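You operate a simulated robot arm through the tools that you are given. There is no shell and no other tool. Be economical: measure what you need, move in short steps, check, and stop when the job is done.

You are at the controls of a simulated robot arm. One attempt, no reset.

JOB
Slide the alternator on the grey engine to mark C and lock it there.
Fine: pointer in the green band; slacken and tighten its bolt with the yellow-banded size 19 socket wrench, then put it back on its peg. Set down upright: socket wrench.

The check looks at the end state, three seconds after you hand in, the way a careful person would. Anything else that was tipped, shoved, dropped, spilled or broken makes it a failure.

ROBOT AND FRAMES
A 5-joint arm with a two-finger parallel gripper on a trunk, on a base that drives. Base frame: it is fixed to the floor where the robot stands at the start and does not move with it; the origin is under the middle of the robot, x ahead of it, y to its left, z up. Lengths are in mm, angles in degrees, forces in N, time in s.
It reaches about 1134 mm from its shoulder. Its first joint turns from -149.0 to 149.0 degrees. Places, roughly: alternator bolt [600, 100, 700]; silver alternator [700, 100, 700]. Payload 1.57 kg.
The TCP is the grasp point between the finger pads, 30 mm short of the fingertips. In the tool frame z runs along the fingers and y along their closing line. The gripper opens to 110 mm. The fingers are 24 mm wide and 12 mm thick; the gripper's body (48 by 112 mm) begins 78 mm behind the TCP.
Orientation is that of the tool frame in the base frame, as a unit quaternion [x, y, z, w]. With the fingers straight down and closing along the base's y, the tool's x points along the base's -x, its y along +y and its z along -z.

CONTROLS
- The arm moves only by the tool nudge_tool. Its argument "increments" is a list of rows, each a list of 7 numbers: the finger opening in mm, from 0 to 110, then the shift along the tool's x, y, z in units of 200 mm (1.0 is 200 mm), then the turn, a rotation vector about the tool's x, y, z in units of 45 degrees (1.0 is 45 degrees). In form: [[gripper, tx, ty, tz, ax, ay, az], ...]. A call has 1 to 12 rows; each row is the pose to reach, as a shift and turn from the pose commanded when the call began, along the tool's axes at that moment. A call with a number of a shift or a turn outside -1 to 1 is refused whole. Rows are played at 5 a second. More than 50 mm and 8.6 degrees between two rows, or a gripper value outside its range, and nothing of the call is played. Where a pose cannot be reached the arm comes as near as it can. A force on the tool above 40 N (or 10 N above the force at the start of the call, whichever is more), or a blocked arm, ends the call early, and 0.2 s more pass. Each finger travels about 72 mm/s and halts on what it meets, pressing with about 38 N; the grip force reading is that of the motor and also rises with nothing between the fingers. The clock runs only during rows and for 0.2 s after the last one: add rows that repeat a pose to give the fingers time. The reply holds the time, the measured pose of the TCP, the force on the tool along the base axes, the opening and the grip force, in the units named above and with some noise, with the torque about the TCP (base axes, N m) and any sound that the robot's microphone picked up.
- Cameras (640 x 400 px; columns grow to the right, rows downward): "scene" is now at [-0.3, 259.8, 1825.1]; the picture's right is [0.49, -0.87, 0.00], its down [-0.73, -0.41, -0.55] and it looks along [0.48, 0.27, -0.84] (base axes); focal length 260 px, centre (320, 200). "wrist" rides on the gripper at [70, 16, -141] in the tool frame; the picture's right is [-0.23, 0.97, 0.00], its down [-0.86, -0.20, -0.48] and it looks along [-0.47, -0.11, 0.88] (tool axes); focal length 222 px, centre (320, 200). There is no depth. A picture from a camera that has moved, and an enlarged one, comes with that camera's place and axes in the base frame and with its lens. The place of the scene camera against the robot may be out by one fixed shift of up to 25 mm in any direction.
- camera(camera): a new picture of that camera. No time passes.
- raise_lower(by): slides the trunk up (or, below 0, down) by that many mm; the arm and the scene camera ride with it, the base frame stays. It gives what a move gives, with no picture.
- drive_base(legs): drives the robot by 1 to 6 legs, each [ahead, turn to the left] in mm and degrees, along the robot's own axes; the way and the turn of a leg run together, so that a leg with both is an arc; at most 1500 mm and 180 degrees a leg. The arm and the cameras ride along, it lands a little off, and it stops where it bumps. It gives what a move gives.
- turn_head(pan, tilt): turns the head with the scene camera to pan (to the left, within 155 degrees either way) and tilt (down, from -29 to 69), counted from straight ahead of the robot. It gives what a move gives.
- zoom(camera, box): a new picture of the part [left, top, right, bottom] of that camera's present view, enlarged. No time passes.
- job_done(): hands the job in; it is judged then, once.

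Go step by step. Nothing tells you exact positions but the pictures and the camera data: compare them with the known pose of the tool, close in by small moves and look again before you grip or let go. The budget is 120 turns and 98 pictures, counting those below and the enlarged ones. Unless the task says otherwise, let go and move clear before handing in, and close with one line.

The tools are called after "Request:" as a command line: name --pt "numbers of a row" for each row, then --argument value for the rest, lists and objects as JSON in quotes. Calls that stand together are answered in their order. nudge_tool: Moves the arm, as the interface text tells. Its arguments: {"type":"object","properties":{"increments":{"type":"array","items":{"type":"array","items":{"type":"number"}}}},"required":["increments"]} The other tools are called the same way: raise_lower (by) slides the trunk up or down; drive_base (legs) drives the base; turn_head (pan, tilt) turns the head that bears the scene camera; camera (camera) takes a picture; zoom (camera, box) takes an enlarged picture of a part of a camera's view; job_done () hands the job in.

At the start:

```text
t: 0.0
eef_pos: [468.1, 395.6, 1116.7]
tcp_rot: [0.002, 1.0, 0.0, 0.0]
ft_force: [-0.1, -0.7, -0.8]
wrist_torque: [0.0, 0.0, -0.01]
width: 110.0
grasp_force: 0.0
trunk travel left (down, up): [-850.0, 120.0]
robot x, y, heading: [-3.5, 41.7, -0.1]
head pan, tilt: [29.7, 56.7]
```

scene: 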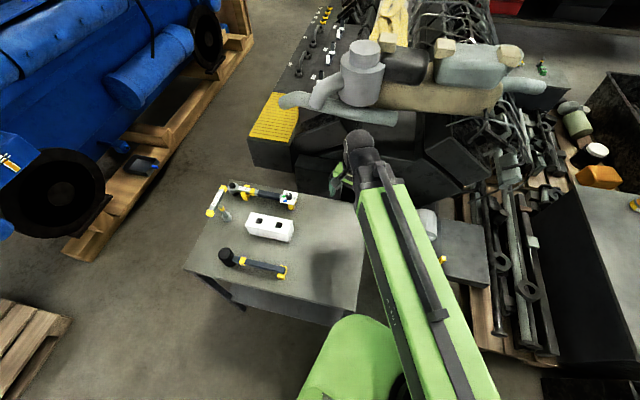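
wrist: 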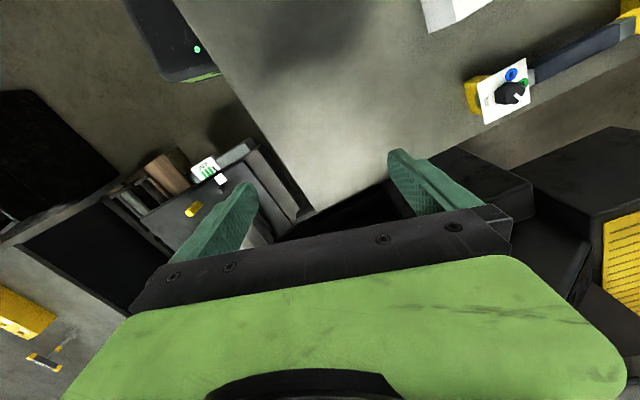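

I see a table with tools left-ahead and a dark engine block area; I'll look closer at the details before moving.

Request:
zoom --camera "scene" --box '[180, 160, 380, 300]'

Request:
zoom --camera "scene" --box '[380, 180, 560, 300]'

Request:
zoom --camera "wrist" --box '[100, 100, 320, 250]'

```text
2.86 times, centred on (280, 230) of scene
camera zoom: at [-0.3, 259.8, 1825.1], right [0.49, -0.87, 0.0], down [-0.73, -0.41, -0.55], along [0.48, 0.27, -0.84], focal length 741 px, centre (434, 114)
```

zoom: 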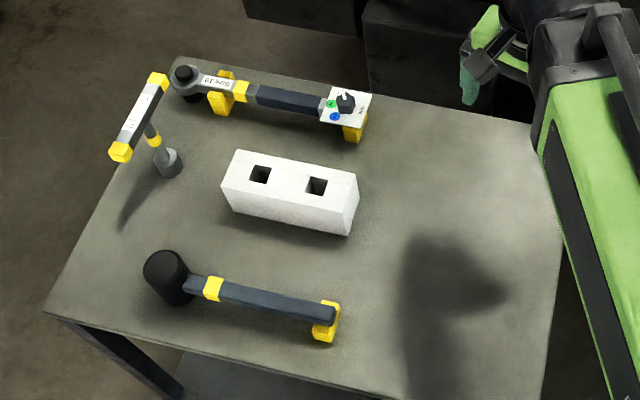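

```text
3.33 times, centred on (470, 240) of scene
camera zoom: at [-0.3, 259.8, 1825.1], right [0.49, -0.87, 0.0], down [-0.73, -0.41, -0.55], along [0.48, 0.27, -0.84], focal length 865 px, centre (-180, 67)
```

zoom: 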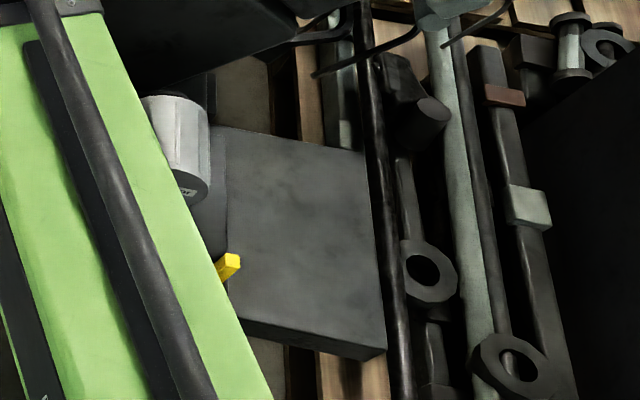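

```text
2.67 times, centred on (210, 175) of wrist
camera zoom: at [397.8, 413.3, 1258.6], right [0.23, 0.97, 0.0], down [0.85, -0.2, 0.48], along [0.47, -0.11, -0.88], focal length 592 px, centre (613, 267)
```

zoom: 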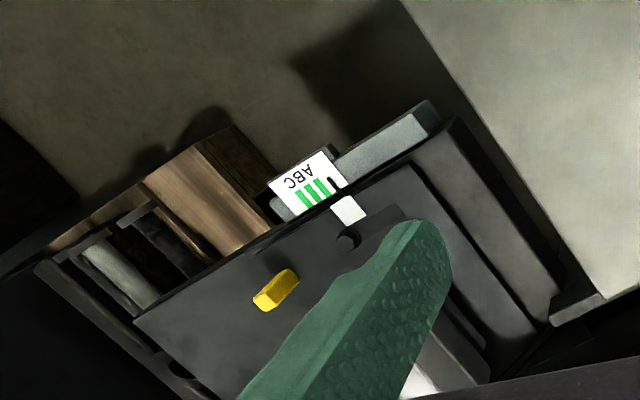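

The tools are on the table; I need the labels, so I zoom in on each.

Request:
zoom --camera "scene" --box '[200, 175, 250, 225]'

Request:
zoom --camera "scene" --box '[225, 170, 305, 220]'

Request:
zoom --camera "wrist" --box '[450, 40, 640, 150]'

```text
8.00 times, centred on (225, 200) of scene
camera zoom: at [-0.3, 259.8, 1825.1], right [0.49, -0.87, 0.0], down [-0.73, -0.41, -0.55], along [0.48, 0.27, -0.84], focal length 2076 px, centre (1080, 200)
```

zoom: 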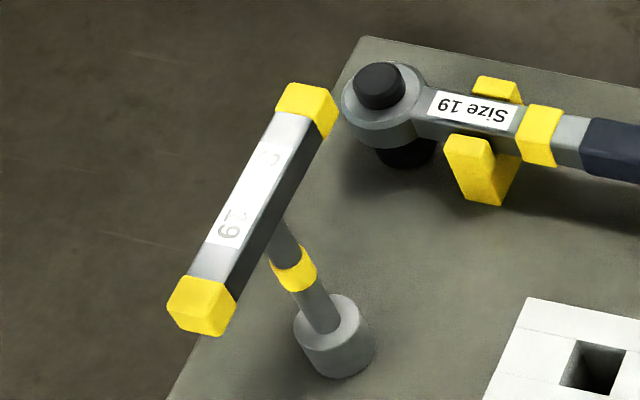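

```text
8.00 times, centred on (265, 195) of scene
camera zoom: at [-0.3, 259.8, 1825.1], right [0.49, -0.87, 0.0], down [-0.73, -0.41, -0.55], along [0.48, 0.27, -0.84], focal length 2076 px, centre (760, 240)
```

zoom: 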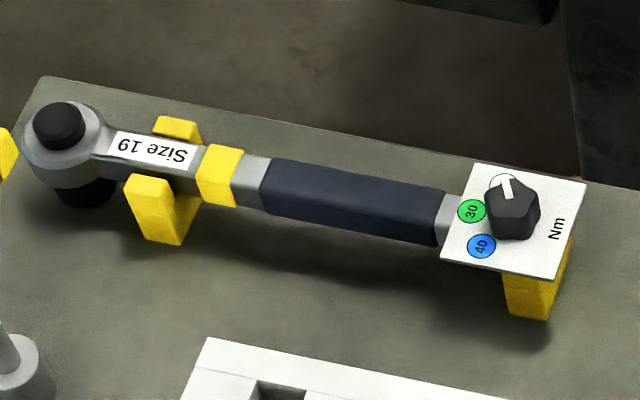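

```text
3.37 times, centred on (545, 95) of wrist
camera zoom: at [397.8, 413.3, 1258.6], right [0.23, 0.97, 0.0], down [0.85, -0.2, 0.48], along [0.47, -0.11, -0.88], focal length 748 px, centre (-438, 554)
```

zoom: 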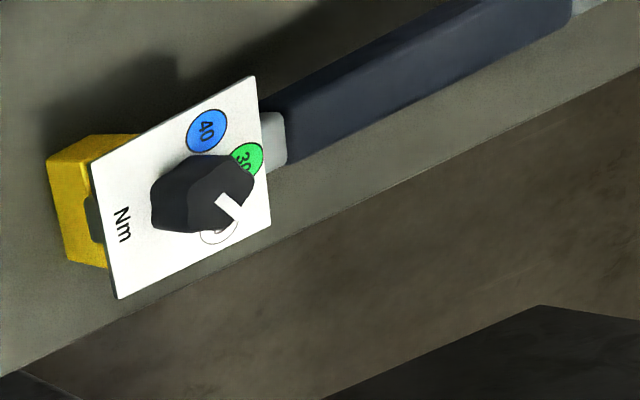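

The T-handle wrench (label "…19", yellow band on the shaft) stands upright at the table's left corner; the other is a torque wrench. I'll move the arm right at the current height so that the wrist camera views the alternator.

Request:
nudge_tool --pt "110 0 -0.2 0 0 0 0" --pt "110 0 -0.4 0 0 0 0" --pt "110 0 -0.6 0 0 0 0" --pt "110 0 -0.8 0 0 0 0" --pt "110 0 -1 0 0 0 0"

Request:
camera --camera "wrist"

Request:
camera --camera "scene"

```text
t: 1.2
eef_pos: [540.3, 214.8, 1117.3]
tcp_rot: [0.001, 1.0, 0.0, -0.001]
ft_force: [-0.3, -0.2, -0.4]
wrist_torque: [0.04, 0.02, -0.01]
width: 110.0
grasp_force: 0.0
out of reach, approached as far as the arm can: row 2, 3, 4, 5
trunk travel left (down, up): [-850.0, 120.0]
robot x, y, heading: [-4.9, 44.6, -0.0]
head pan, tilt: [29.7, 56.7]
```

```text
89 pictures are left
camera wrist: at [470.2, 231.2, 1258.8], right [0.23, 0.97, 0.0], down [0.86, -0.2, 0.48], along [0.46, -0.11, -0.88], focal length 222 px, centre (320, 200)
```

wrist: 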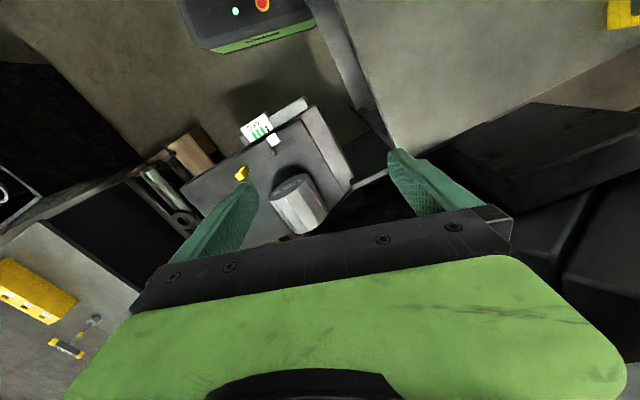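

```text
88 pictures are left
camera scene: at [-0.1, 259.2, 1825.2], right [0.49, -0.87, 0.0], down [-0.73, -0.41, -0.55], along [0.48, 0.27, -0.84], focal length 260 px, centre (320, 200)
```

scene: 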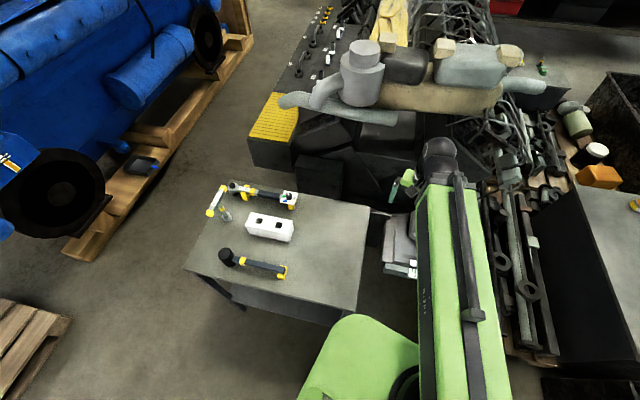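

The alternator (silver cylinder), white pointer and A/B/C scale are visible, plus another T-wrench on a far table at lower left of the wrist view. I zoom in on both.

Request:
zoom --camera "wrist" --box '[200, 80, 360, 250]'

Request:
zoom --camera "wrist" --box '[0, 250, 140, 400]'

```text
2.35 times, centred on (280, 165) of wrist
camera zoom: at [470.2, 231.2, 1258.8], right [0.23, 0.97, 0.0], down [0.86, -0.2, 0.48], along [0.46, -0.11, -0.88], focal length 523 px, centre (414, 282)
```

zoom: 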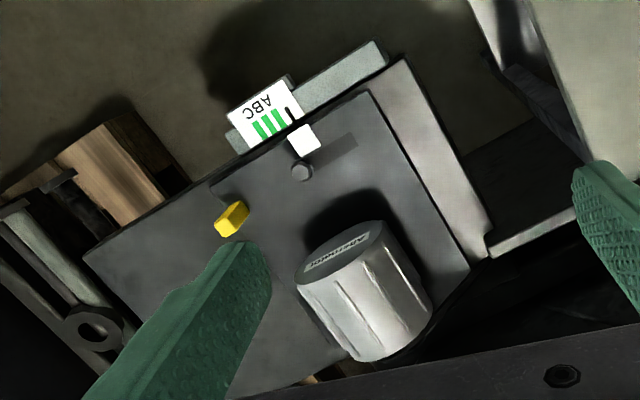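

```text
2.67 times, centred on (70, 325) of wrist
camera zoom: at [470.2, 231.2, 1258.8], right [0.23, 0.97, 0.0], down [0.86, -0.2, 0.48], along [0.46, -0.11, -0.88], focal length 592 px, centre (987, -133)
```

zoom: 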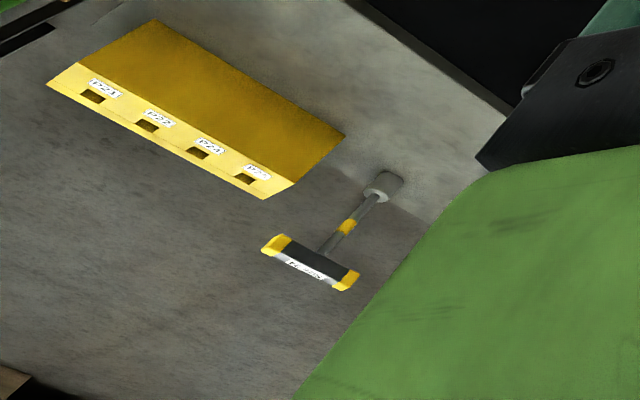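

Two yellow-banded T-wrenches exist, so I need their labels.

Request:
zoom --camera "scene" --box '[203, 178, 233, 208]'

Request:
zoom --camera "wrist" --box '[45, 330, 85, 370]'

Request:
zoom --camera "wrist" --box '[230, 100, 310, 160]'

```text
13.33 times, centred on (218, 193) of scene
camera zoom: at [-0.1, 259.2, 1825.2], right [0.49, -0.87, 0.0], down [-0.73, -0.41, -0.55], along [0.48, 0.27, -0.84], focal length 3460 px, centre (1680, 293)
```

zoom: 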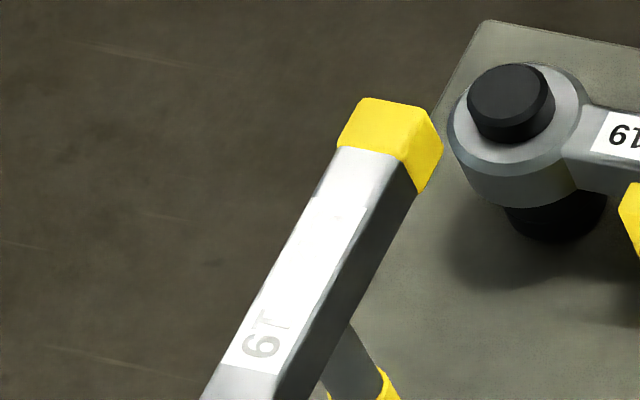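

```text
10.00 times, centred on (65, 350) of wrist
camera zoom: at [470.2, 231.2, 1258.8], right [0.23, 0.97, 0.0], down [0.86, -0.2, 0.48], along [0.46, -0.11, -0.88], focal length 2221 px, centre (2870, -1300)
```

zoom: 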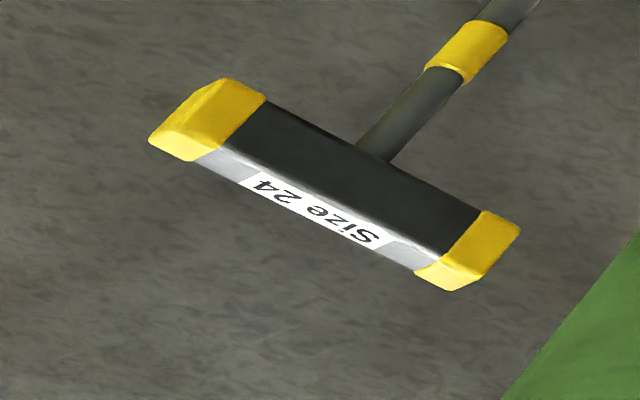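

```text
6.67 times, centred on (270, 130) of wrist
camera zoom: at [470.2, 231.2, 1258.8], right [0.23, 0.97, 0.0], down [0.86, -0.2, 0.48], along [0.46, -0.11, -0.88], focal length 1481 px, centre (653, 667)
```

zoom: 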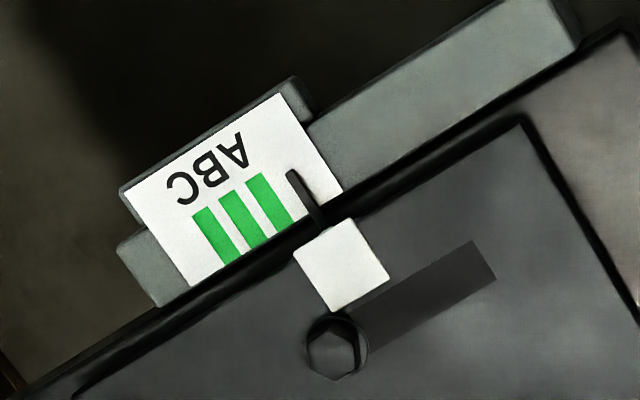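

The left-hand T-wrench is the size 19 (the far one is 24). The bolt's hex head points up, next to the white pointer; marks run A→C toward −y. I'll swing the arm over to the wrench now.

Request:
nudge_tool --pt "110 0 0.2 0 0 0 0" --pt "110 0 0.4 0 0 0 0" --pt "110 0 0.6 0 0 0 0" --pt "110 0 0.8 0 0 0 0" --pt "110 0 1 0 0 0 0"

Request:
nudge_tool --pt "110 0 0.2 0 0 0 0" --pt "110 0 0.4 0 0 0 0" --pt "110 0 0.6 0 0 0 0" --pt "110 0 0.8 0 0 0 0" --pt "110 0 1 0 0 0 0"

```text
t: 2.4
eef_pos: [538.1, 420.6, 1116.1]
tcp_rot: [0.002, 1.0, 0.0, 0.0]
ft_force: [1.0, -0.5, 0.0]
wrist_torque: [-0.01, 0.02, -0.01]
width: 109.9
grasp_force: 0.0
trunk travel left (down, up): [-850.0, 120.0]
robot x, y, heading: [-0.7, 40.9, 0.2]
head pan, tilt: [29.7, 56.7]
```

```text
t: 3.6
eef_pos: [539.1, 622.6, 1115.6]
tcp_rot: [0.002, 1.0, 0.0, -0.001]
ft_force: [-0.4, -0.2, 0.2]
wrist_torque: [0.0, -0.02, 0.02]
width: 110.3
grasp_force: 0.1
trunk travel left (down, up): [-850.0, 120.0]
robot x, y, heading: [-1.9, 42.7, 0.1]
head pan, tilt: [29.7, 56.7]
```

Now at (539, 622); I continue diagonally toward the wrench and look with the wrist camera.

Request:
nudge_tool --pt "110 0.166 0.166 0 0 0 0" --pt "110 0.333 0.333 0 0 0 0" --pt "110 0.5 0.5 0 0 0 0" --pt "110 0.666 0.666 0 0 0 0" --pt "110 0.833 0.833 0 0 0 0" --pt "110 1 1 0 0 0 0"

Request:
nudge_tool --pt "110 0.2 0.1 0 0 0 0" --pt "110 0.4 0.2 0 0 0 0" --pt "110 0.6 0.3 0 0 0 0"

Request:
camera --camera "wrist"

Request:
zoom --camera "scene" --box '[360, 200, 460, 290]'

```text
t: 5.0
eef_pos: [335.6, 821.2, 1117.2]
tcp_rot: [0.001, 1.0, 0.0, -0.001]
ft_force: [-0.2, -0.1, 0.1]
wrist_torque: [0.02, -0.02, -0.05]
width: 110.1
grasp_force: 0.0
out of reach, approached as far as the arm can: row 1
trunk travel left (down, up): [-850.0, 120.0]
robot x, y, heading: [-9.0, 41.2, -0.1]
head pan, tilt: [29.7, 56.7]
```

```text
t: 5.8
eef_pos: [213.8, 882.3, 1117.4]
tcp_rot: [0.002, 1.0, -0.001, 0.001]
ft_force: [0.1, -0.7, 0.1]
wrist_torque: [-0.02, -0.02, -0.01]
width: 109.7
grasp_force: 0.1
trunk travel left (down, up): [-850.0, 120.0]
robot x, y, heading: [-6.0, 44.7, 0.2]
head pan, tilt: [29.7, 56.7]
```

```text
82 pictures are left
camera wrist: at [143.3, 899.6, 1258.4], right [0.23, 0.97, 0.0], down [0.85, -0.2, 0.48], along [0.47, -0.11, -0.88], focal length 222 px, centre (320, 200)
```

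wrist: 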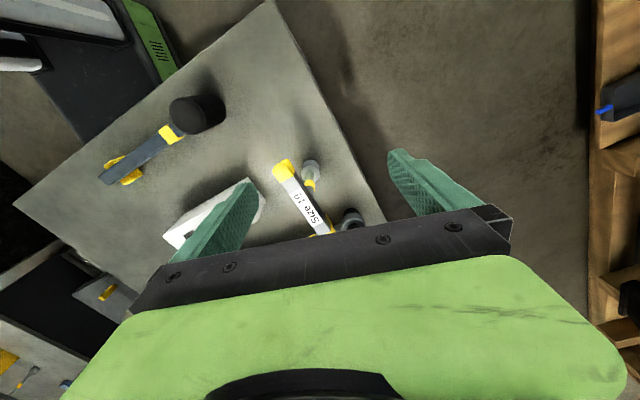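

```text
4.44 times, centred on (410, 245) of scene
camera zoom: at [-1.4, 260.3, 1825.0], right [0.49, -0.87, 0.0], down [-0.73, -0.41, -0.55], along [0.48, 0.27, -0.84], focal length 1153 px, centre (-80, 0)
```

zoom: 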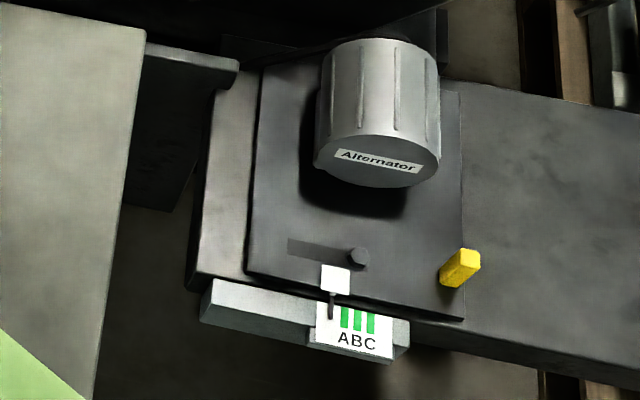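

The label reads "Size 19". The scene view also shows a sliding plate with a yellow handle and a slot around the bolt. I zoom on the wrench for position.

Request:
zoom --camera "wrist" --box '[250, 140, 390, 240]'

```text
4.00 times, centred on (320, 190) of wrist
camera zoom: at [143.3, 899.6, 1258.4], right [0.23, 0.97, 0.0], down [0.85, -0.2, 0.48], along [0.47, -0.11, -0.88], focal length 888 px, centre (320, 240)
```

zoom: 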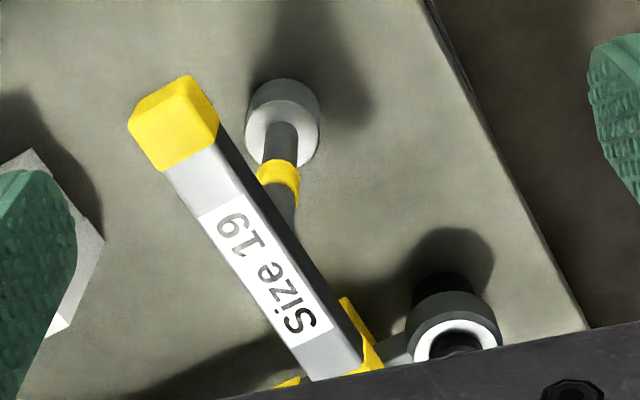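

The wrench stands at about (272, 852), with its bar top at z≈1029 and the bar about 16° off x. I align above it and look again.

Request:
nudge_tool --pt "110 -0.1 -0.05 0 0 0 -0.12" --pt "110 -0.2 -0.1 0 0 0 -0.24" --pt "110 -0.29 -0.15 0 0 0 -0.356"

Request:
camera --camera "wrist"

Request:
zoom --camera "scene" --box '[170, 130, 310, 230]'

```text
t: 6.6
eef_pos: [276.1, 850.8, 1117.1]
tcp_rot: [-0.138, 0.99, 0.001, 0.0]
ft_force: [0.2, -0.1, 0.7]
wrist_torque: [-0.01, 0.02, 0.0]
width: 109.8
grasp_force: 0.0
trunk travel left (down, up): [-850.0, 120.0]
robot x, y, heading: [-6.3, 42.5, -0.2]
head pan, tilt: [29.7, 56.7]
```

```text
79 pictures are left
camera wrist: at [203.6, 847.1, 1258.6], right [-0.05, 1.0, 0.0], down [0.88, 0.04, 0.48], along [0.48, 0.02, -0.88], focal length 222 px, centre (320, 200)
```

wrist: 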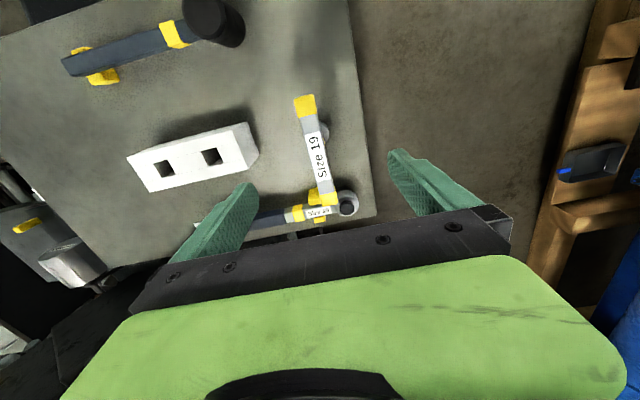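

```text
4.00 times, centred on (240, 180) of scene
camera zoom: at [0.0, 259.7, 1825.1], right [0.49, -0.87, 0.0], down [-0.73, -0.41, -0.55], along [0.48, 0.27, -0.84], focal length 1038 px, centre (640, 280)
```

zoom: 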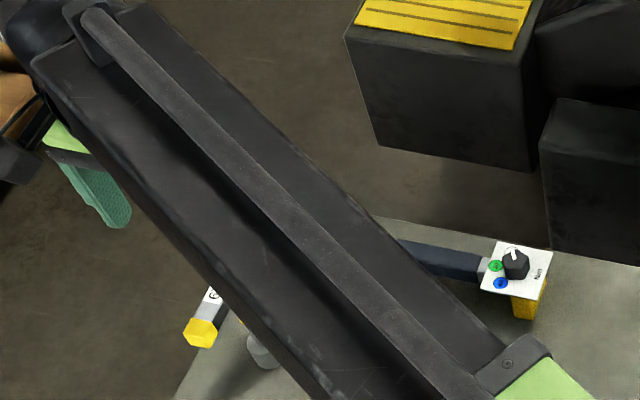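

The gripper axis seems well over the bar's centre. I zoom in to check alignment.

Request:
zoom --camera "wrist" --box '[260, 80, 380, 220]'

```text
2.86 times, centred on (320, 150) of wrist
camera zoom: at [203.6, 847.1, 1258.6], right [-0.05, 1.0, 0.0], down [0.88, 0.04, 0.48], along [0.48, 0.02, -0.88], focal length 635 px, centre (320, 343)
```

zoom: 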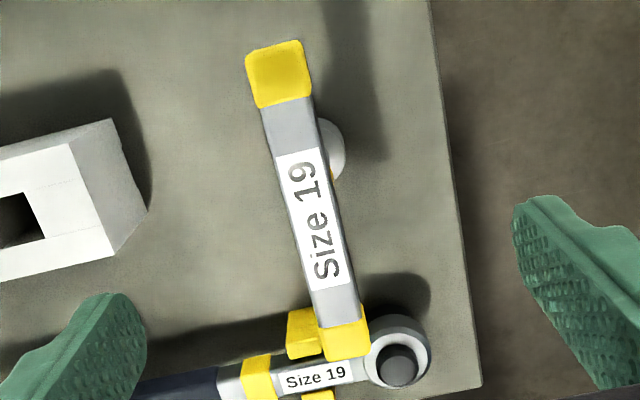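

Aligned to within about 3 mm and 1°. I descend with fingers open to straddle the bar, then check.

Request:
nudge_tool --pt "110 0 -0.015 0.15 0 0 0" --pt "110 0 -0.015 0.3 0 0 0" --pt "110 0 -0.015 0.42 0 0 0" --pt "110 0 -0.015 0.48 0 0 0"

Request:
camera --camera "wrist"

Request:
camera --camera "scene"

```text
t: 7.6
eef_pos: [276.0, 849.9, 1116.6]
tcp_rot: [-0.137, 0.991, -0.001, 0.0]
ft_force: [-0.1, -0.5, -0.5]
wrist_torque: [-0.02, -0.02, 0.02]
width: 110.0
grasp_force: 0.1
out of reach, approached as far as the arm can: row 1, 2, 3, 4
trunk travel left (down, up): [-850.0, 120.0]
robot x, y, heading: [-3.4, 45.1, -0.2]
head pan, tilt: [29.7, 56.7]
```

```text
76 pictures are left
camera wrist: at [203.3, 847.4, 1258.5], right [-0.05, 1.0, 0.0], down [0.88, 0.04, 0.48], along [0.48, 0.02, -0.88], focal length 222 px, centre (320, 200)
```

wrist: 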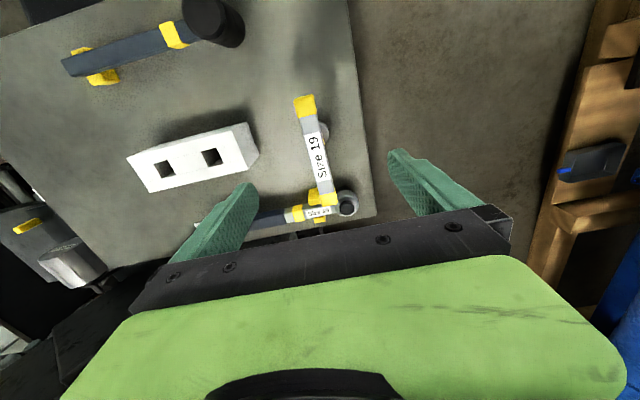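

```text
75 pictures are left
camera scene: at [-0.3, 259.9, 1825.1], right [0.49, -0.87, 0.0], down [-0.73, -0.41, -0.55], along [0.48, 0.27, -0.84], focal length 260 px, centre (320, 200)
```

scene: 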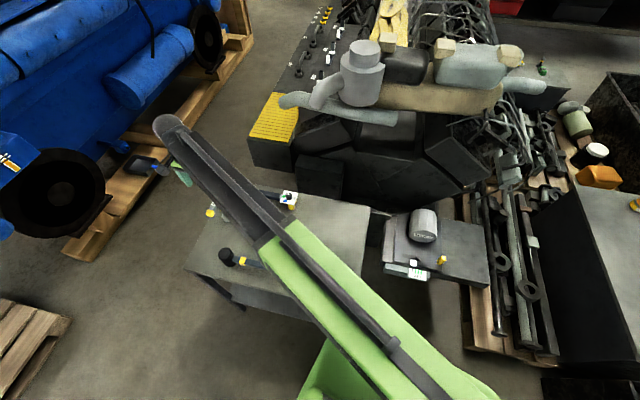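

The arm can't go straight lower here, so I use the trunk instead: lower 80 mm first.

Request:
raise_lower --by -75

Request:
camera --camera "wrist"

```text
t: 8.7
eef_pos: [275.5, 850.6, 1041.2]
tcp_rot: [-0.137, 0.991, 0.001, 0.0]
ft_force: [-0.4, -0.2, -0.5]
wrist_torque: [0.0, 0.06, 0.02]
width: 110.2
grasp_force: 0.1
trunk travel left (down, up): [-775.0, 195.0]
robot x, y, heading: [-2.4, 44.8, 0.0]
head pan, tilt: [29.7, 56.7]
```

```text
74 pictures are left
camera wrist: at [203.3, 847.3, 1183.6], right [-0.05, 1.0, 0.0], down [0.88, 0.04, 0.48], along [0.48, 0.02, -0.88], focal length 222 px, centre (320, 200)
```

wrist: 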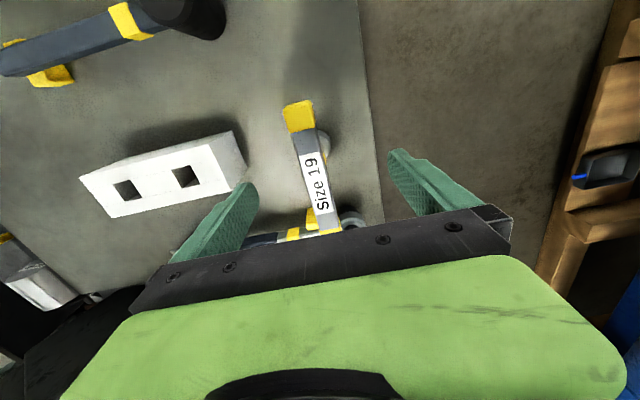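

I measure the bar precisely at this height.

Request:
zoom --camera "wrist" --box '[250, 90, 400, 240]'

```text
2.67 times, centred on (325, 165) of wrist
camera zoom: at [203.3, 847.3, 1183.6], right [-0.05, 1.0, 0.0], down [0.88, 0.04, 0.48], along [0.48, 0.02, -0.88], focal length 592 px, centre (307, 293)
```

zoom: 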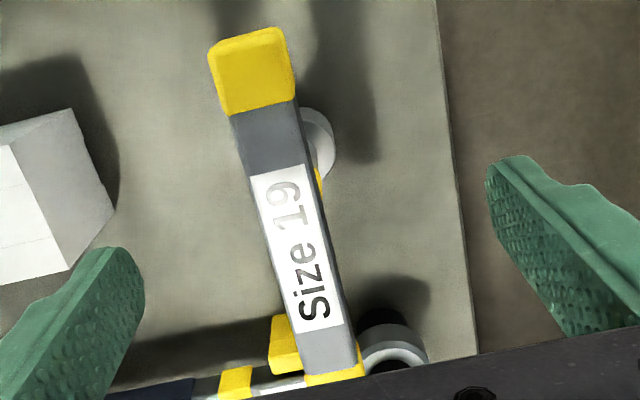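

Bar angle matches the tool (≈16°); I shift a few mm to centre, then lower by trunk another 32 mm.

Request:
nudge_tool --pt "110 -0.02 -0.015 0 0 0 0"

Request:
raise_lower --by -32

Request:
zoom --camera "wrist" --box '[220, 90, 420, 240]'

```text
t: 9.1
eef_pos: [279.0, 850.5, 1041.6]
tcp_rot: [-0.137, 0.991, 0.0, 0.0]
ft_force: [-0.7, -0.2, -0.1]
wrist_torque: [-0.03, 0.01, 0.0]
width: 110.1
grasp_force: 0.1
trunk travel left (down, up): [-775.0, 195.0]
robot x, y, heading: [-6.3, 42.8, -0.1]
head pan, tilt: [29.7, 56.7]
```

```text
t: 9.9
eef_pos: [279.0, 849.0, 1010.6]
tcp_rot: [-0.138, 0.991, -0.001, 0.0]
ft_force: [0.5, -0.9, 0.3]
wrist_torque: [0.01, -0.01, -0.03]
width: 109.8
grasp_force: 0.0
trunk travel left (down, up): [-743.0, 227.0]
robot x, y, heading: [-3.4, 39.3, -0.1]
head pan, tilt: [29.7, 56.7]
```

```text
2.67 times, centred on (320, 165) of wrist
camera zoom: at [206.7, 846.0, 1151.6], right [-0.05, 1.0, 0.0], down [0.88, 0.04, 0.48], along [0.48, 0.02, -0.88], focal length 592 px, centre (320, 293)
```

zoom: 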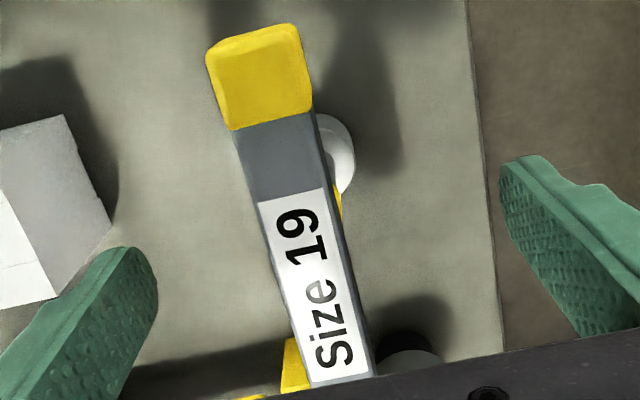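

Bar top is at z≈1019 and centred in the fingers; closing.

Request:
nudge_tool --pt "60 0 0 0 0 0 0" --pt "30 0 0 0 0 0 0" --pt "10 0 0 0 0 0 0" --pt "5 0 0 0 0 0 0" --pt "0 0 0 0 0 0 0" --pt "0 0 0 0 0 0 0"

Request:
zoom --camera "wrist" --box '[220, 90, 420, 240]'

```text
t: 11.3
eef_pos: [278.5, 849.2, 1009.2]
tcp_rot: [-0.137, 0.991, 0.0, 0.0]
ft_force: [-0.3, -1.1, 0.2]
wrist_torque: [-0.06, 0.03, 0.01]
width: 19.5
grasp_force: 33.7
trunk travel left (down, up): [-743.0, 227.0]
robot x, y, heading: [-4.1, 43.4, -0.0]
head pan, tilt: [29.7, 56.7]
```

```text
2.67 times, centred on (320, 165) of wrist
camera zoom: at [206.7, 846.1, 1151.5], right [-0.05, 1.0, 0.0], down [0.88, 0.04, 0.48], along [0.48, 0.02, -0.88], focal length 592 px, centre (320, 293)
```

zoom: 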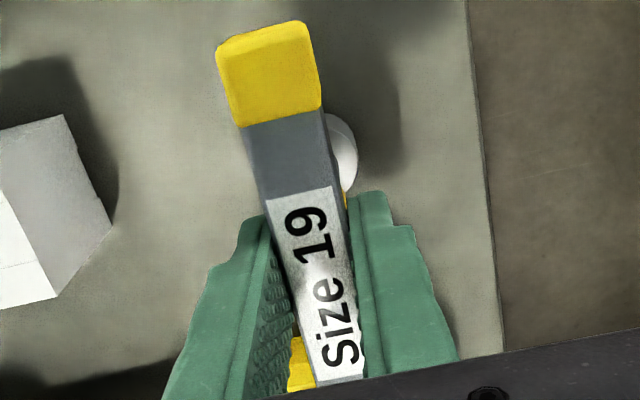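

Gripped at 19.5 mm. I lift straight up with the trunk and look at the socket and peg.

Request:
raise_lower --by 90

Request:
camera --camera "wrist"

Request:
zoom --camera "scene" --box '[170, 130, 310, 230]'

```text
t: 12.5
eef_pos: [278.1, 849.1, 1098.2]
tcp_rot: [-0.138, 0.99, 0.0, 0.0]
ft_force: [0.0, 0.3, -3.4]
wrist_torque: [-0.01, 0.03, 0.0]
width: 19.9
grasp_force: 33.4
trunk travel left (down, up): [-833.0, 137.0]
robot x, y, heading: [-1.5, 41.0, -0.2]
head pan, tilt: [29.7, 56.7]
```

```text
70 pictures are left
camera wrist: at [206.8, 846.5, 1241.2], right [-0.05, 1.0, 0.0], down [0.88, 0.04, 0.48], along [0.48, 0.02, -0.88], focal length 222 px, centre (320, 200)
```

wrist: 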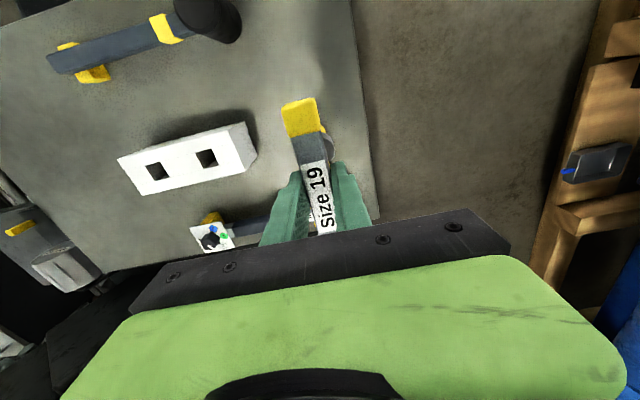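

```text
4.00 times, centred on (240, 180) of scene
camera zoom: at [-0.2, 260.5, 1808.0], right [0.49, -0.87, 0.0], down [-0.73, -0.41, -0.55], along [0.48, 0.27, -0.84], focal length 1038 px, centre (640, 280)
```

zoom: 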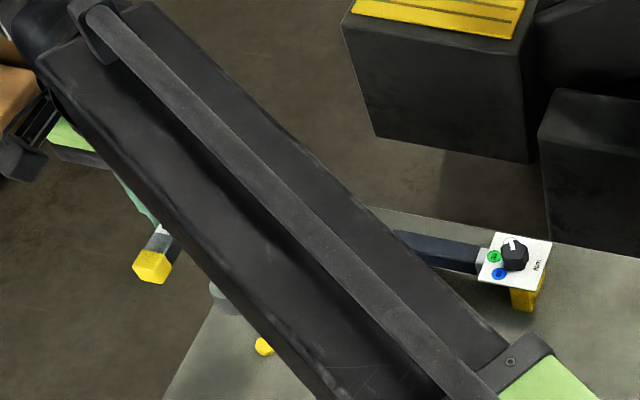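

The wrench is off its peg, held firmly (about 3.4 N). I raise further for clearance and carry it toward the bolt.

Request:
raise_lower --by 90

Request:
nudge_tool --pt "0 -0.0565 -0.2015 0 0 0 0" --pt "0 -0.113 -0.403 0 0 0 0" --pt "0 -0.1695 -0.6045 0 0 0 0" --pt "0 -0.226 -0.806 0 0 0 0"

Request:
nudge_tool --pt "0 -0.0565 -0.2015 0 0 0 0" --pt "0 -0.113 -0.403 0 0 0 0" --pt "0 -0.1695 -0.6045 0 0 0 0" --pt "0 -0.226 -0.806 0 0 0 0"

Request:
nudge_tool --pt "0 -0.0565 -0.2015 0 0 0 0" --pt "0 -0.113 -0.403 0 0 0 0" --pt "0 -0.1695 -0.6045 0 0 0 0" --pt "0 -0.226 -0.806 0 0 0 0"

Request:
camera --camera "scene"

```text
t: 13.8
eef_pos: [279.2, 849.7, 1189.6]
tcp_rot: [-0.137, 0.991, -0.001, 0.0]
ft_force: [0.2, -0.5, -2.8]
wrist_torque: [-0.02, 0.02, 0.02]
width: 19.4
grasp_force: 33.5
trunk travel left (down, up): [-923.0, 47.0]
robot x, y, heading: [-5.1, 40.6, -0.0]
head pan, tilt: [29.7, 56.7]
```

```text
t: 14.8
eef_pos: [364.2, 705.7, 1188.6]
tcp_rot: [-0.138, 0.99, 0.0, 0.0]
ft_force: [0.9, -0.6, -3.3]
wrist_torque: [-0.02, 0.01, 0.01]
width: 19.6
grasp_force: 33.8
trunk travel left (down, up): [-923.0, 47.0]
robot x, y, heading: [-6.3, 46.1, 0.3]
head pan, tilt: [29.7, 56.7]
```

```text
t: 15.8
eef_pos: [454.2, 562.5, 1190.1]
tcp_rot: [-0.137, 0.991, 0.0, 0.0]
ft_force: [0.1, 0.0, -3.4]
wrist_torque: [0.03, 0.01, -0.04]
width: 19.3
grasp_force: 33.7
trunk travel left (down, up): [-923.0, 47.0]
robot x, y, heading: [-0.8, 44.2, -0.1]
head pan, tilt: [29.7, 56.7]
```

```text
t: 16.8
eef_pos: [541.4, 418.7, 1189.5]
tcp_rot: [-0.138, 0.99, 0.0, 0.0]
ft_force: [-0.3, -0.5, -3.8]
wrist_torque: [-0.03, 0.02, 0.04]
width: 19.8
grasp_force: 33.8
out of reach, approached as far as the arm can: row 2
trunk travel left (down, up): [-923.0, 47.0]
robot x, y, heading: [-4.1, 44.2, 0.1]
head pan, tilt: [29.7, 56.7]
```

```text
68 pictures are left
camera scene: at [0.2, 259.3, 1898.2], right [0.49, -0.87, 0.0], down [-0.73, -0.41, -0.55], along [0.48, 0.27, -0.84], focal length 260 px, centre (320, 200)
```

scene: 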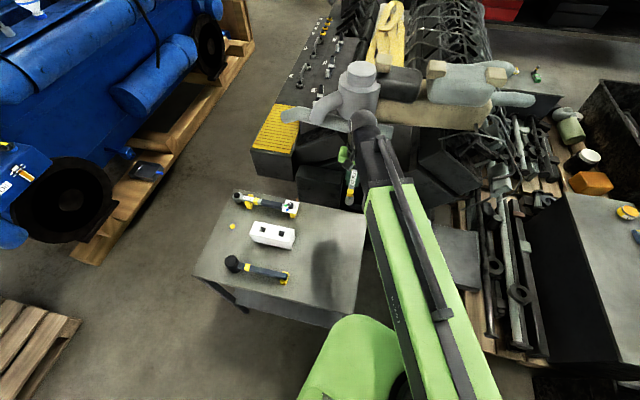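

The peg (yellow) now shows on the table. I zoom on it and on the held wrench for dimensions.

Request:
zoom --camera "scene" --box '[211, 201, 261, 251]'

Request:
zoom --camera "scene" --box '[320, 130, 390, 220]'

Request:
camera --camera "wrist"

```text
8.00 times, centred on (236, 226) of scene
camera zoom: at [0.2, 259.3, 1898.2], right [0.49, -0.87, 0.0], down [-0.73, -0.41, -0.55], along [0.48, 0.27, -0.84], focal length 2076 px, centre (992, -8)
```

zoom: 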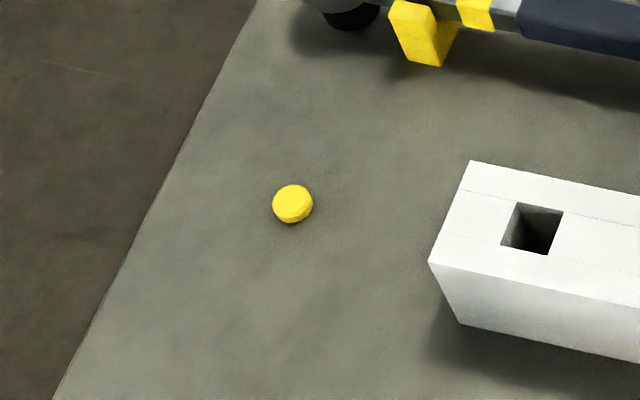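

```text
4.44 times, centred on (355, 175) of scene
camera zoom: at [0.2, 259.3, 1898.2], right [0.49, -0.87, 0.0], down [-0.73, -0.41, -0.55], along [0.48, 0.27, -0.84], focal length 1153 px, centre (164, 311)
```

zoom: 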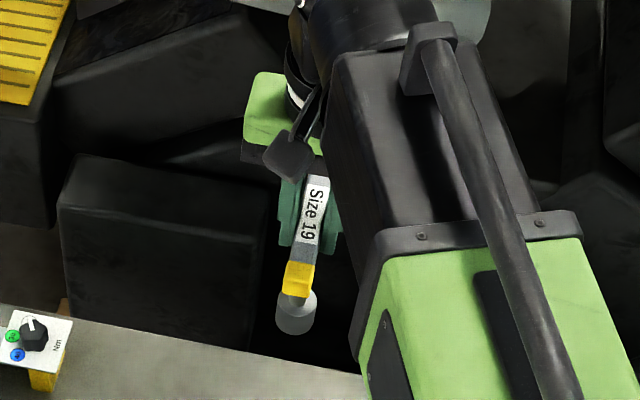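

```text
65 pictures are left
camera wrist: at [469.3, 415.4, 1331.6], right [-0.05, 1.0, 0.0], down [0.88, 0.04, 0.48], along [0.48, 0.02, -0.88], focal length 222 px, centre (320, 200)
```

wrist: 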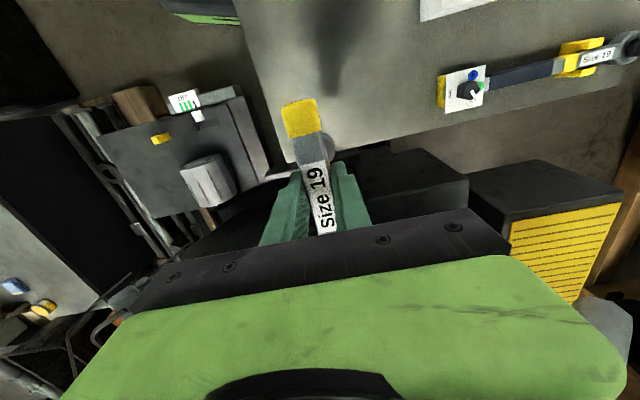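

Wrench bottom sits ≈139 mm below the TCP. I move on toward the engine, over the bolt from the left.

Request:
nudge_tool --pt "0 0.019 -0.218 0 0 0 0" --pt "0 0.038 -0.436 0 0 0 0" --pt "0 0.057 -0.654 0 0 0 0"

Request:
nudge_tool --pt "0 0.019 -0.218 0 0 0 0" --pt "0 0.038 -0.436 0 0 0 0" --pt "0 0.057 -0.654 0 0 0 0"

Request:
camera --camera "wrist"

Request:
camera --camera "scene"

```text
t: 17.6
eef_pos: [565.9, 289.1, 1189.1]
tcp_rot: [-0.138, 0.99, 0.001, 0.0]
ft_force: [-0.2, -0.9, -3.0]
wrist_torque: [0.02, 0.03, 0.01]
width: 19.7
grasp_force: 32.9
trunk travel left (down, up): [-923.0, 47.0]
robot x, y, heading: [-6.6, 43.7, -0.0]
head pan, tilt: [29.7, 56.7]
```

```text
t: 18.4
eef_pos: [592.6, 159.0, 1189.7]
tcp_rot: [-0.137, 0.991, 0.001, 0.0]
ft_force: [0.5, -0.7, -2.9]
wrist_torque: [0.02, 0.01, 0.01]
width: 19.7
grasp_force: 33.3
trunk travel left (down, up): [-923.0, 47.0]
robot x, y, heading: [-2.8, 43.3, -0.3]
head pan, tilt: [29.7, 56.7]
```

```text
64 pictures are left
camera wrist: at [520.0, 156.1, 1331.5], right [-0.05, 1.0, 0.0], down [0.88, 0.04, 0.48], along [0.48, 0.02, -0.88], focal length 222 px, centre (320, 200)
```

wrist: 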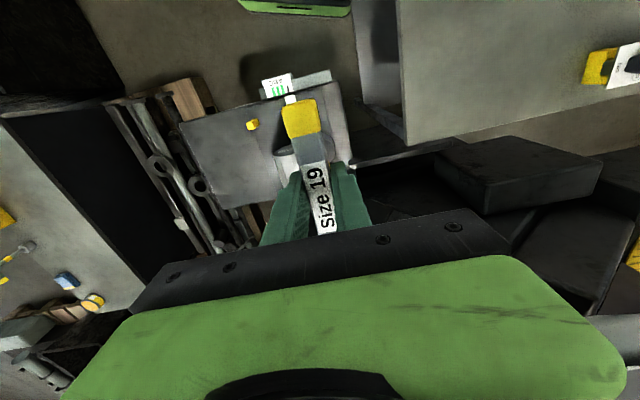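

```text
63 pictures are left
camera scene: at [0.7, 258.2, 1898.3], right [0.49, -0.87, 0.0], down [-0.73, -0.41, -0.55], along [0.48, 0.27, -0.84], focal length 260 px, centre (320, 200)
```

scene: 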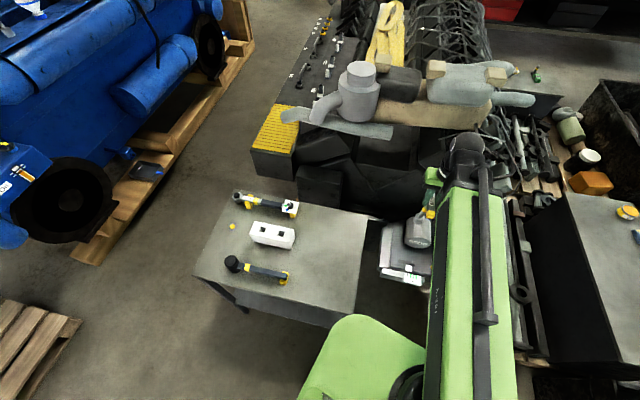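

The bolt hides behind the bar end in this view. I lower 200 mm (still well above and beside) so it comes into sight.

Request:
raise_lower --by -220

Request:
zoom --camera "wrist" --box '[200, 60, 360, 200]'

Request:
zoom --camera "scene" --box '[360, 120, 480, 240]'

```text
t: 20.7
eef_pos: [592.2, 161.4, 969.3]
tcp_rot: [-0.138, 0.99, 0.0, 0.0]
ft_force: [-0.4, 0.6, -3.7]
wrist_torque: [0.0, 0.04, 0.0]
width: 19.7
grasp_force: 33.4
trunk travel left (down, up): [-703.0, 267.0]
robot x, y, heading: [-3.7, 44.8, 0.2]
head pan, tilt: [29.7, 56.7]
```

```text
2.86 times, centred on (280, 130) of wrist
camera zoom: at [519.5, 157.8, 1111.6], right [-0.05, 1.0, 0.0], down [0.88, 0.04, 0.48], along [0.48, 0.02, -0.88], focal length 635 px, centre (434, 400)
```

zoom: 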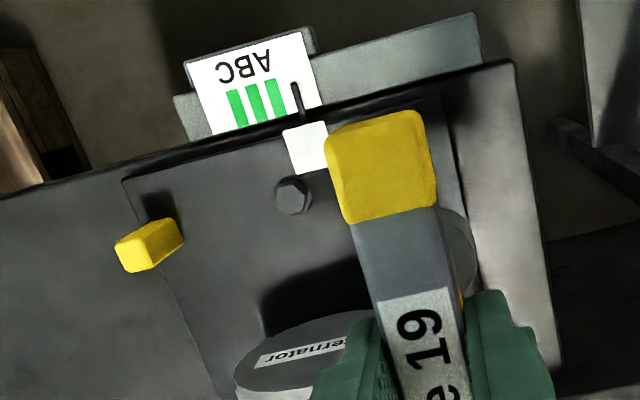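

```text
3.33 times, centred on (420, 180) of scene
camera zoom: at [0.1, 259.8, 1678.1], right [0.49, -0.87, 0.0], down [-0.73, -0.41, -0.55], along [0.48, 0.27, -0.84], focal length 865 px, centre (-13, 267)
```

zoom: 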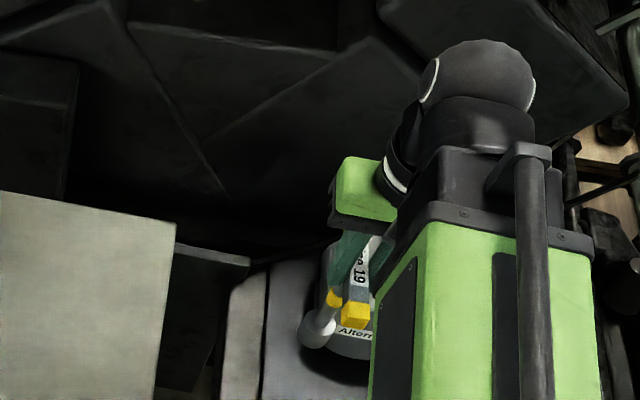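

The bolt is clearly visible: about (603, 72, 692). I lower 60 mm more for a second sightline to fix its height.

Request:
raise_lower --by -70

Request:
zoom --camera "wrist" --box '[180, 50, 360, 190]'

Request:
camera --camera "scene"

```text
t: 21.8
eef_pos: [591.5, 160.8, 898.7]
tcp_rot: [-0.137, 0.991, -0.001, 0.001]
ft_force: [1.1, 0.4, -3.5]
wrist_torque: [-0.01, -0.01, 0.02]
width: 19.6
grasp_force: 32.9
trunk travel left (down, up): [-633.0, 337.0]
robot x, y, heading: [-5.7, 42.1, 0.4]
head pan, tilt: [29.7, 56.7]
```

```text
2.86 times, centred on (270, 120) of wrist
camera zoom: at [519.5, 157.8, 1041.5], right [-0.05, 1.0, 0.0], down [0.88, 0.04, 0.48], along [0.48, 0.02, -0.88], focal length 635 px, centre (463, 429)
```

zoom: 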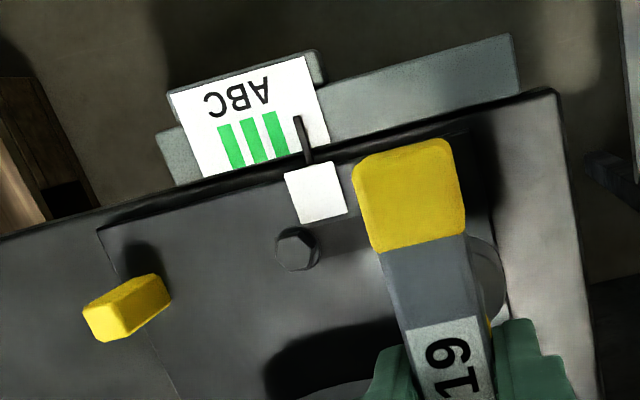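

```text
59 pictures are left
camera scene: at [0.1, 259.8, 1608.1], right [0.49, -0.87, 0.0], down [-0.73, -0.41, -0.55], along [0.48, 0.27, -0.84], focal length 260 px, centre (320, 200)
```

scene: 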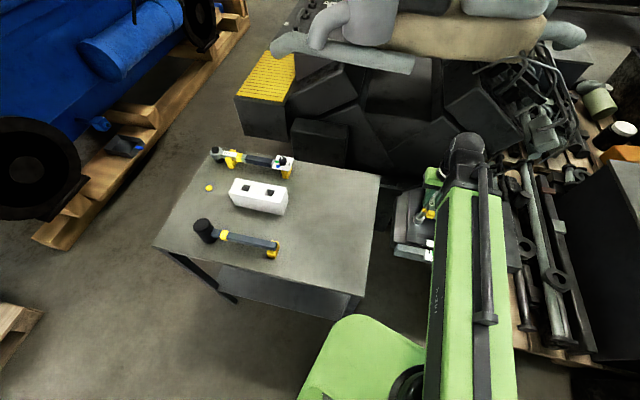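

The vertical baseline is weak for height; I sidestep 60 mm to +y for a good triangulation.

Request:
nudge_tool --pt "0 -0.041 0.1445 0 0 0 0" --pt "0 -0.082 0.289 0 0 0 0"

Request:
zoom --camera "wrist" --box '[180, 50, 360, 190]'

```text
t: 22.4
eef_pos: [593.6, 220.5, 900.1]
tcp_rot: [-0.137, 0.991, 0.0, 0.0]
ft_force: [-0.1, 0.1, -2.9]
wrist_torque: [-0.02, 0.05, -0.03]
width: 19.7
grasp_force: 33.3
trunk travel left (down, up): [-633.0, 337.0]
robot x, y, heading: [-4.2, 42.8, 0.0]
head pan, tilt: [29.7, 56.7]
```

```text
2.86 times, centred on (270, 120) of wrist
camera zoom: at [520.0, 218.1, 1041.5], right [-0.05, 1.0, 0.0], down [0.88, 0.04, 0.48], along [0.48, 0.02, -0.88], focal length 635 px, centre (463, 429)
```

zoom: 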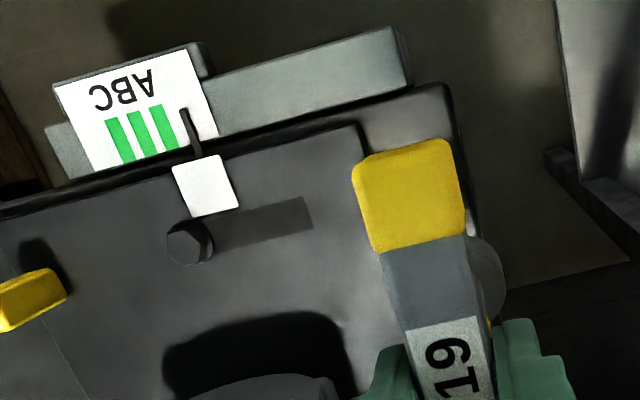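

Bolt head top ≈ (605.5, 69, 683). I move the wrench axis above it, still 75 mm clear, and check with the scene camera.

Request:
nudge_tool --pt "0 0.037 -0.1885 0 0 0 0" --pt "0 0.0745 -0.377 0 0 0 0" --pt "0 0.112 -0.5655 0 0 0 0" --pt "0 0.149 -0.754 0 0 0 0"

Request:
raise_lower --by -45

Request:
zoom --camera "wrist" --box '[220, 60, 420, 210]'

Request:
zoom --camera "scene" --box '[370, 150, 470, 270]'

```text
t: 23.4
eef_pos: [602.0, 68.7, 899.5]
tcp_rot: [-0.139, 0.99, 0.0, 0.0]
ft_force: [-0.8, 0.3, -3.5]
wrist_torque: [-0.03, 0.01, -0.02]
width: 19.6
grasp_force: 33.2
trunk travel left (down, up): [-633.0, 337.0]
robot x, y, heading: [-1.2, 41.5, -0.1]
head pan, tilt: [29.7, 56.7]
```

```text
t: 24.3
eef_pos: [601.0, 68.4, 853.9]
tcp_rot: [-0.138, 0.99, 0.0, 0.0]
ft_force: [-0.8, -1.0, -2.5]
wrist_torque: [0.0, -0.01, 0.0]
width: 19.4
grasp_force: 33.3
trunk travel left (down, up): [-588.0, 382.0]
robot x, y, heading: [-5.5, 43.9, 0.1]
head pan, tilt: [29.7, 56.7]
```

```text
2.67 times, centred on (320, 135) of wrist
camera zoom: at [530.1, 66.0, 996.5], right [-0.05, 1.0, 0.0], down [0.88, 0.04, 0.48], along [0.48, 0.02, -0.88], focal length 592 px, centre (320, 373)
```

zoom: 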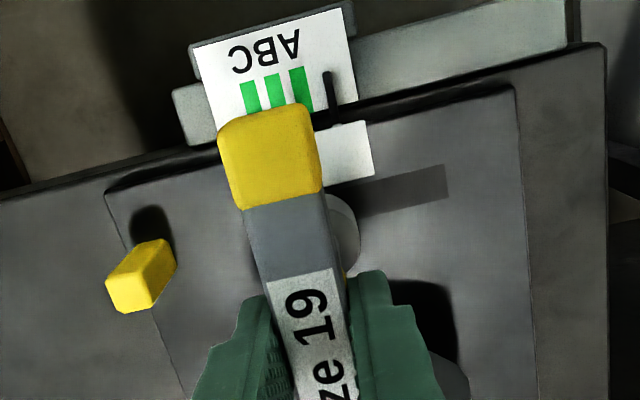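

```text
3.33 times, centred on (420, 210) of scene
camera zoom: at [0.0, 259.7, 1563.1], right [0.49, -0.87, 0.0], down [-0.73, -0.41, -0.55], along [0.48, 0.27, -0.84], focal length 865 px, centre (-13, 167)
```

zoom: 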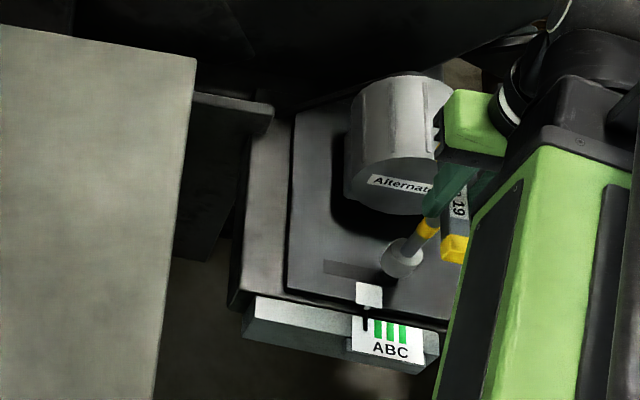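

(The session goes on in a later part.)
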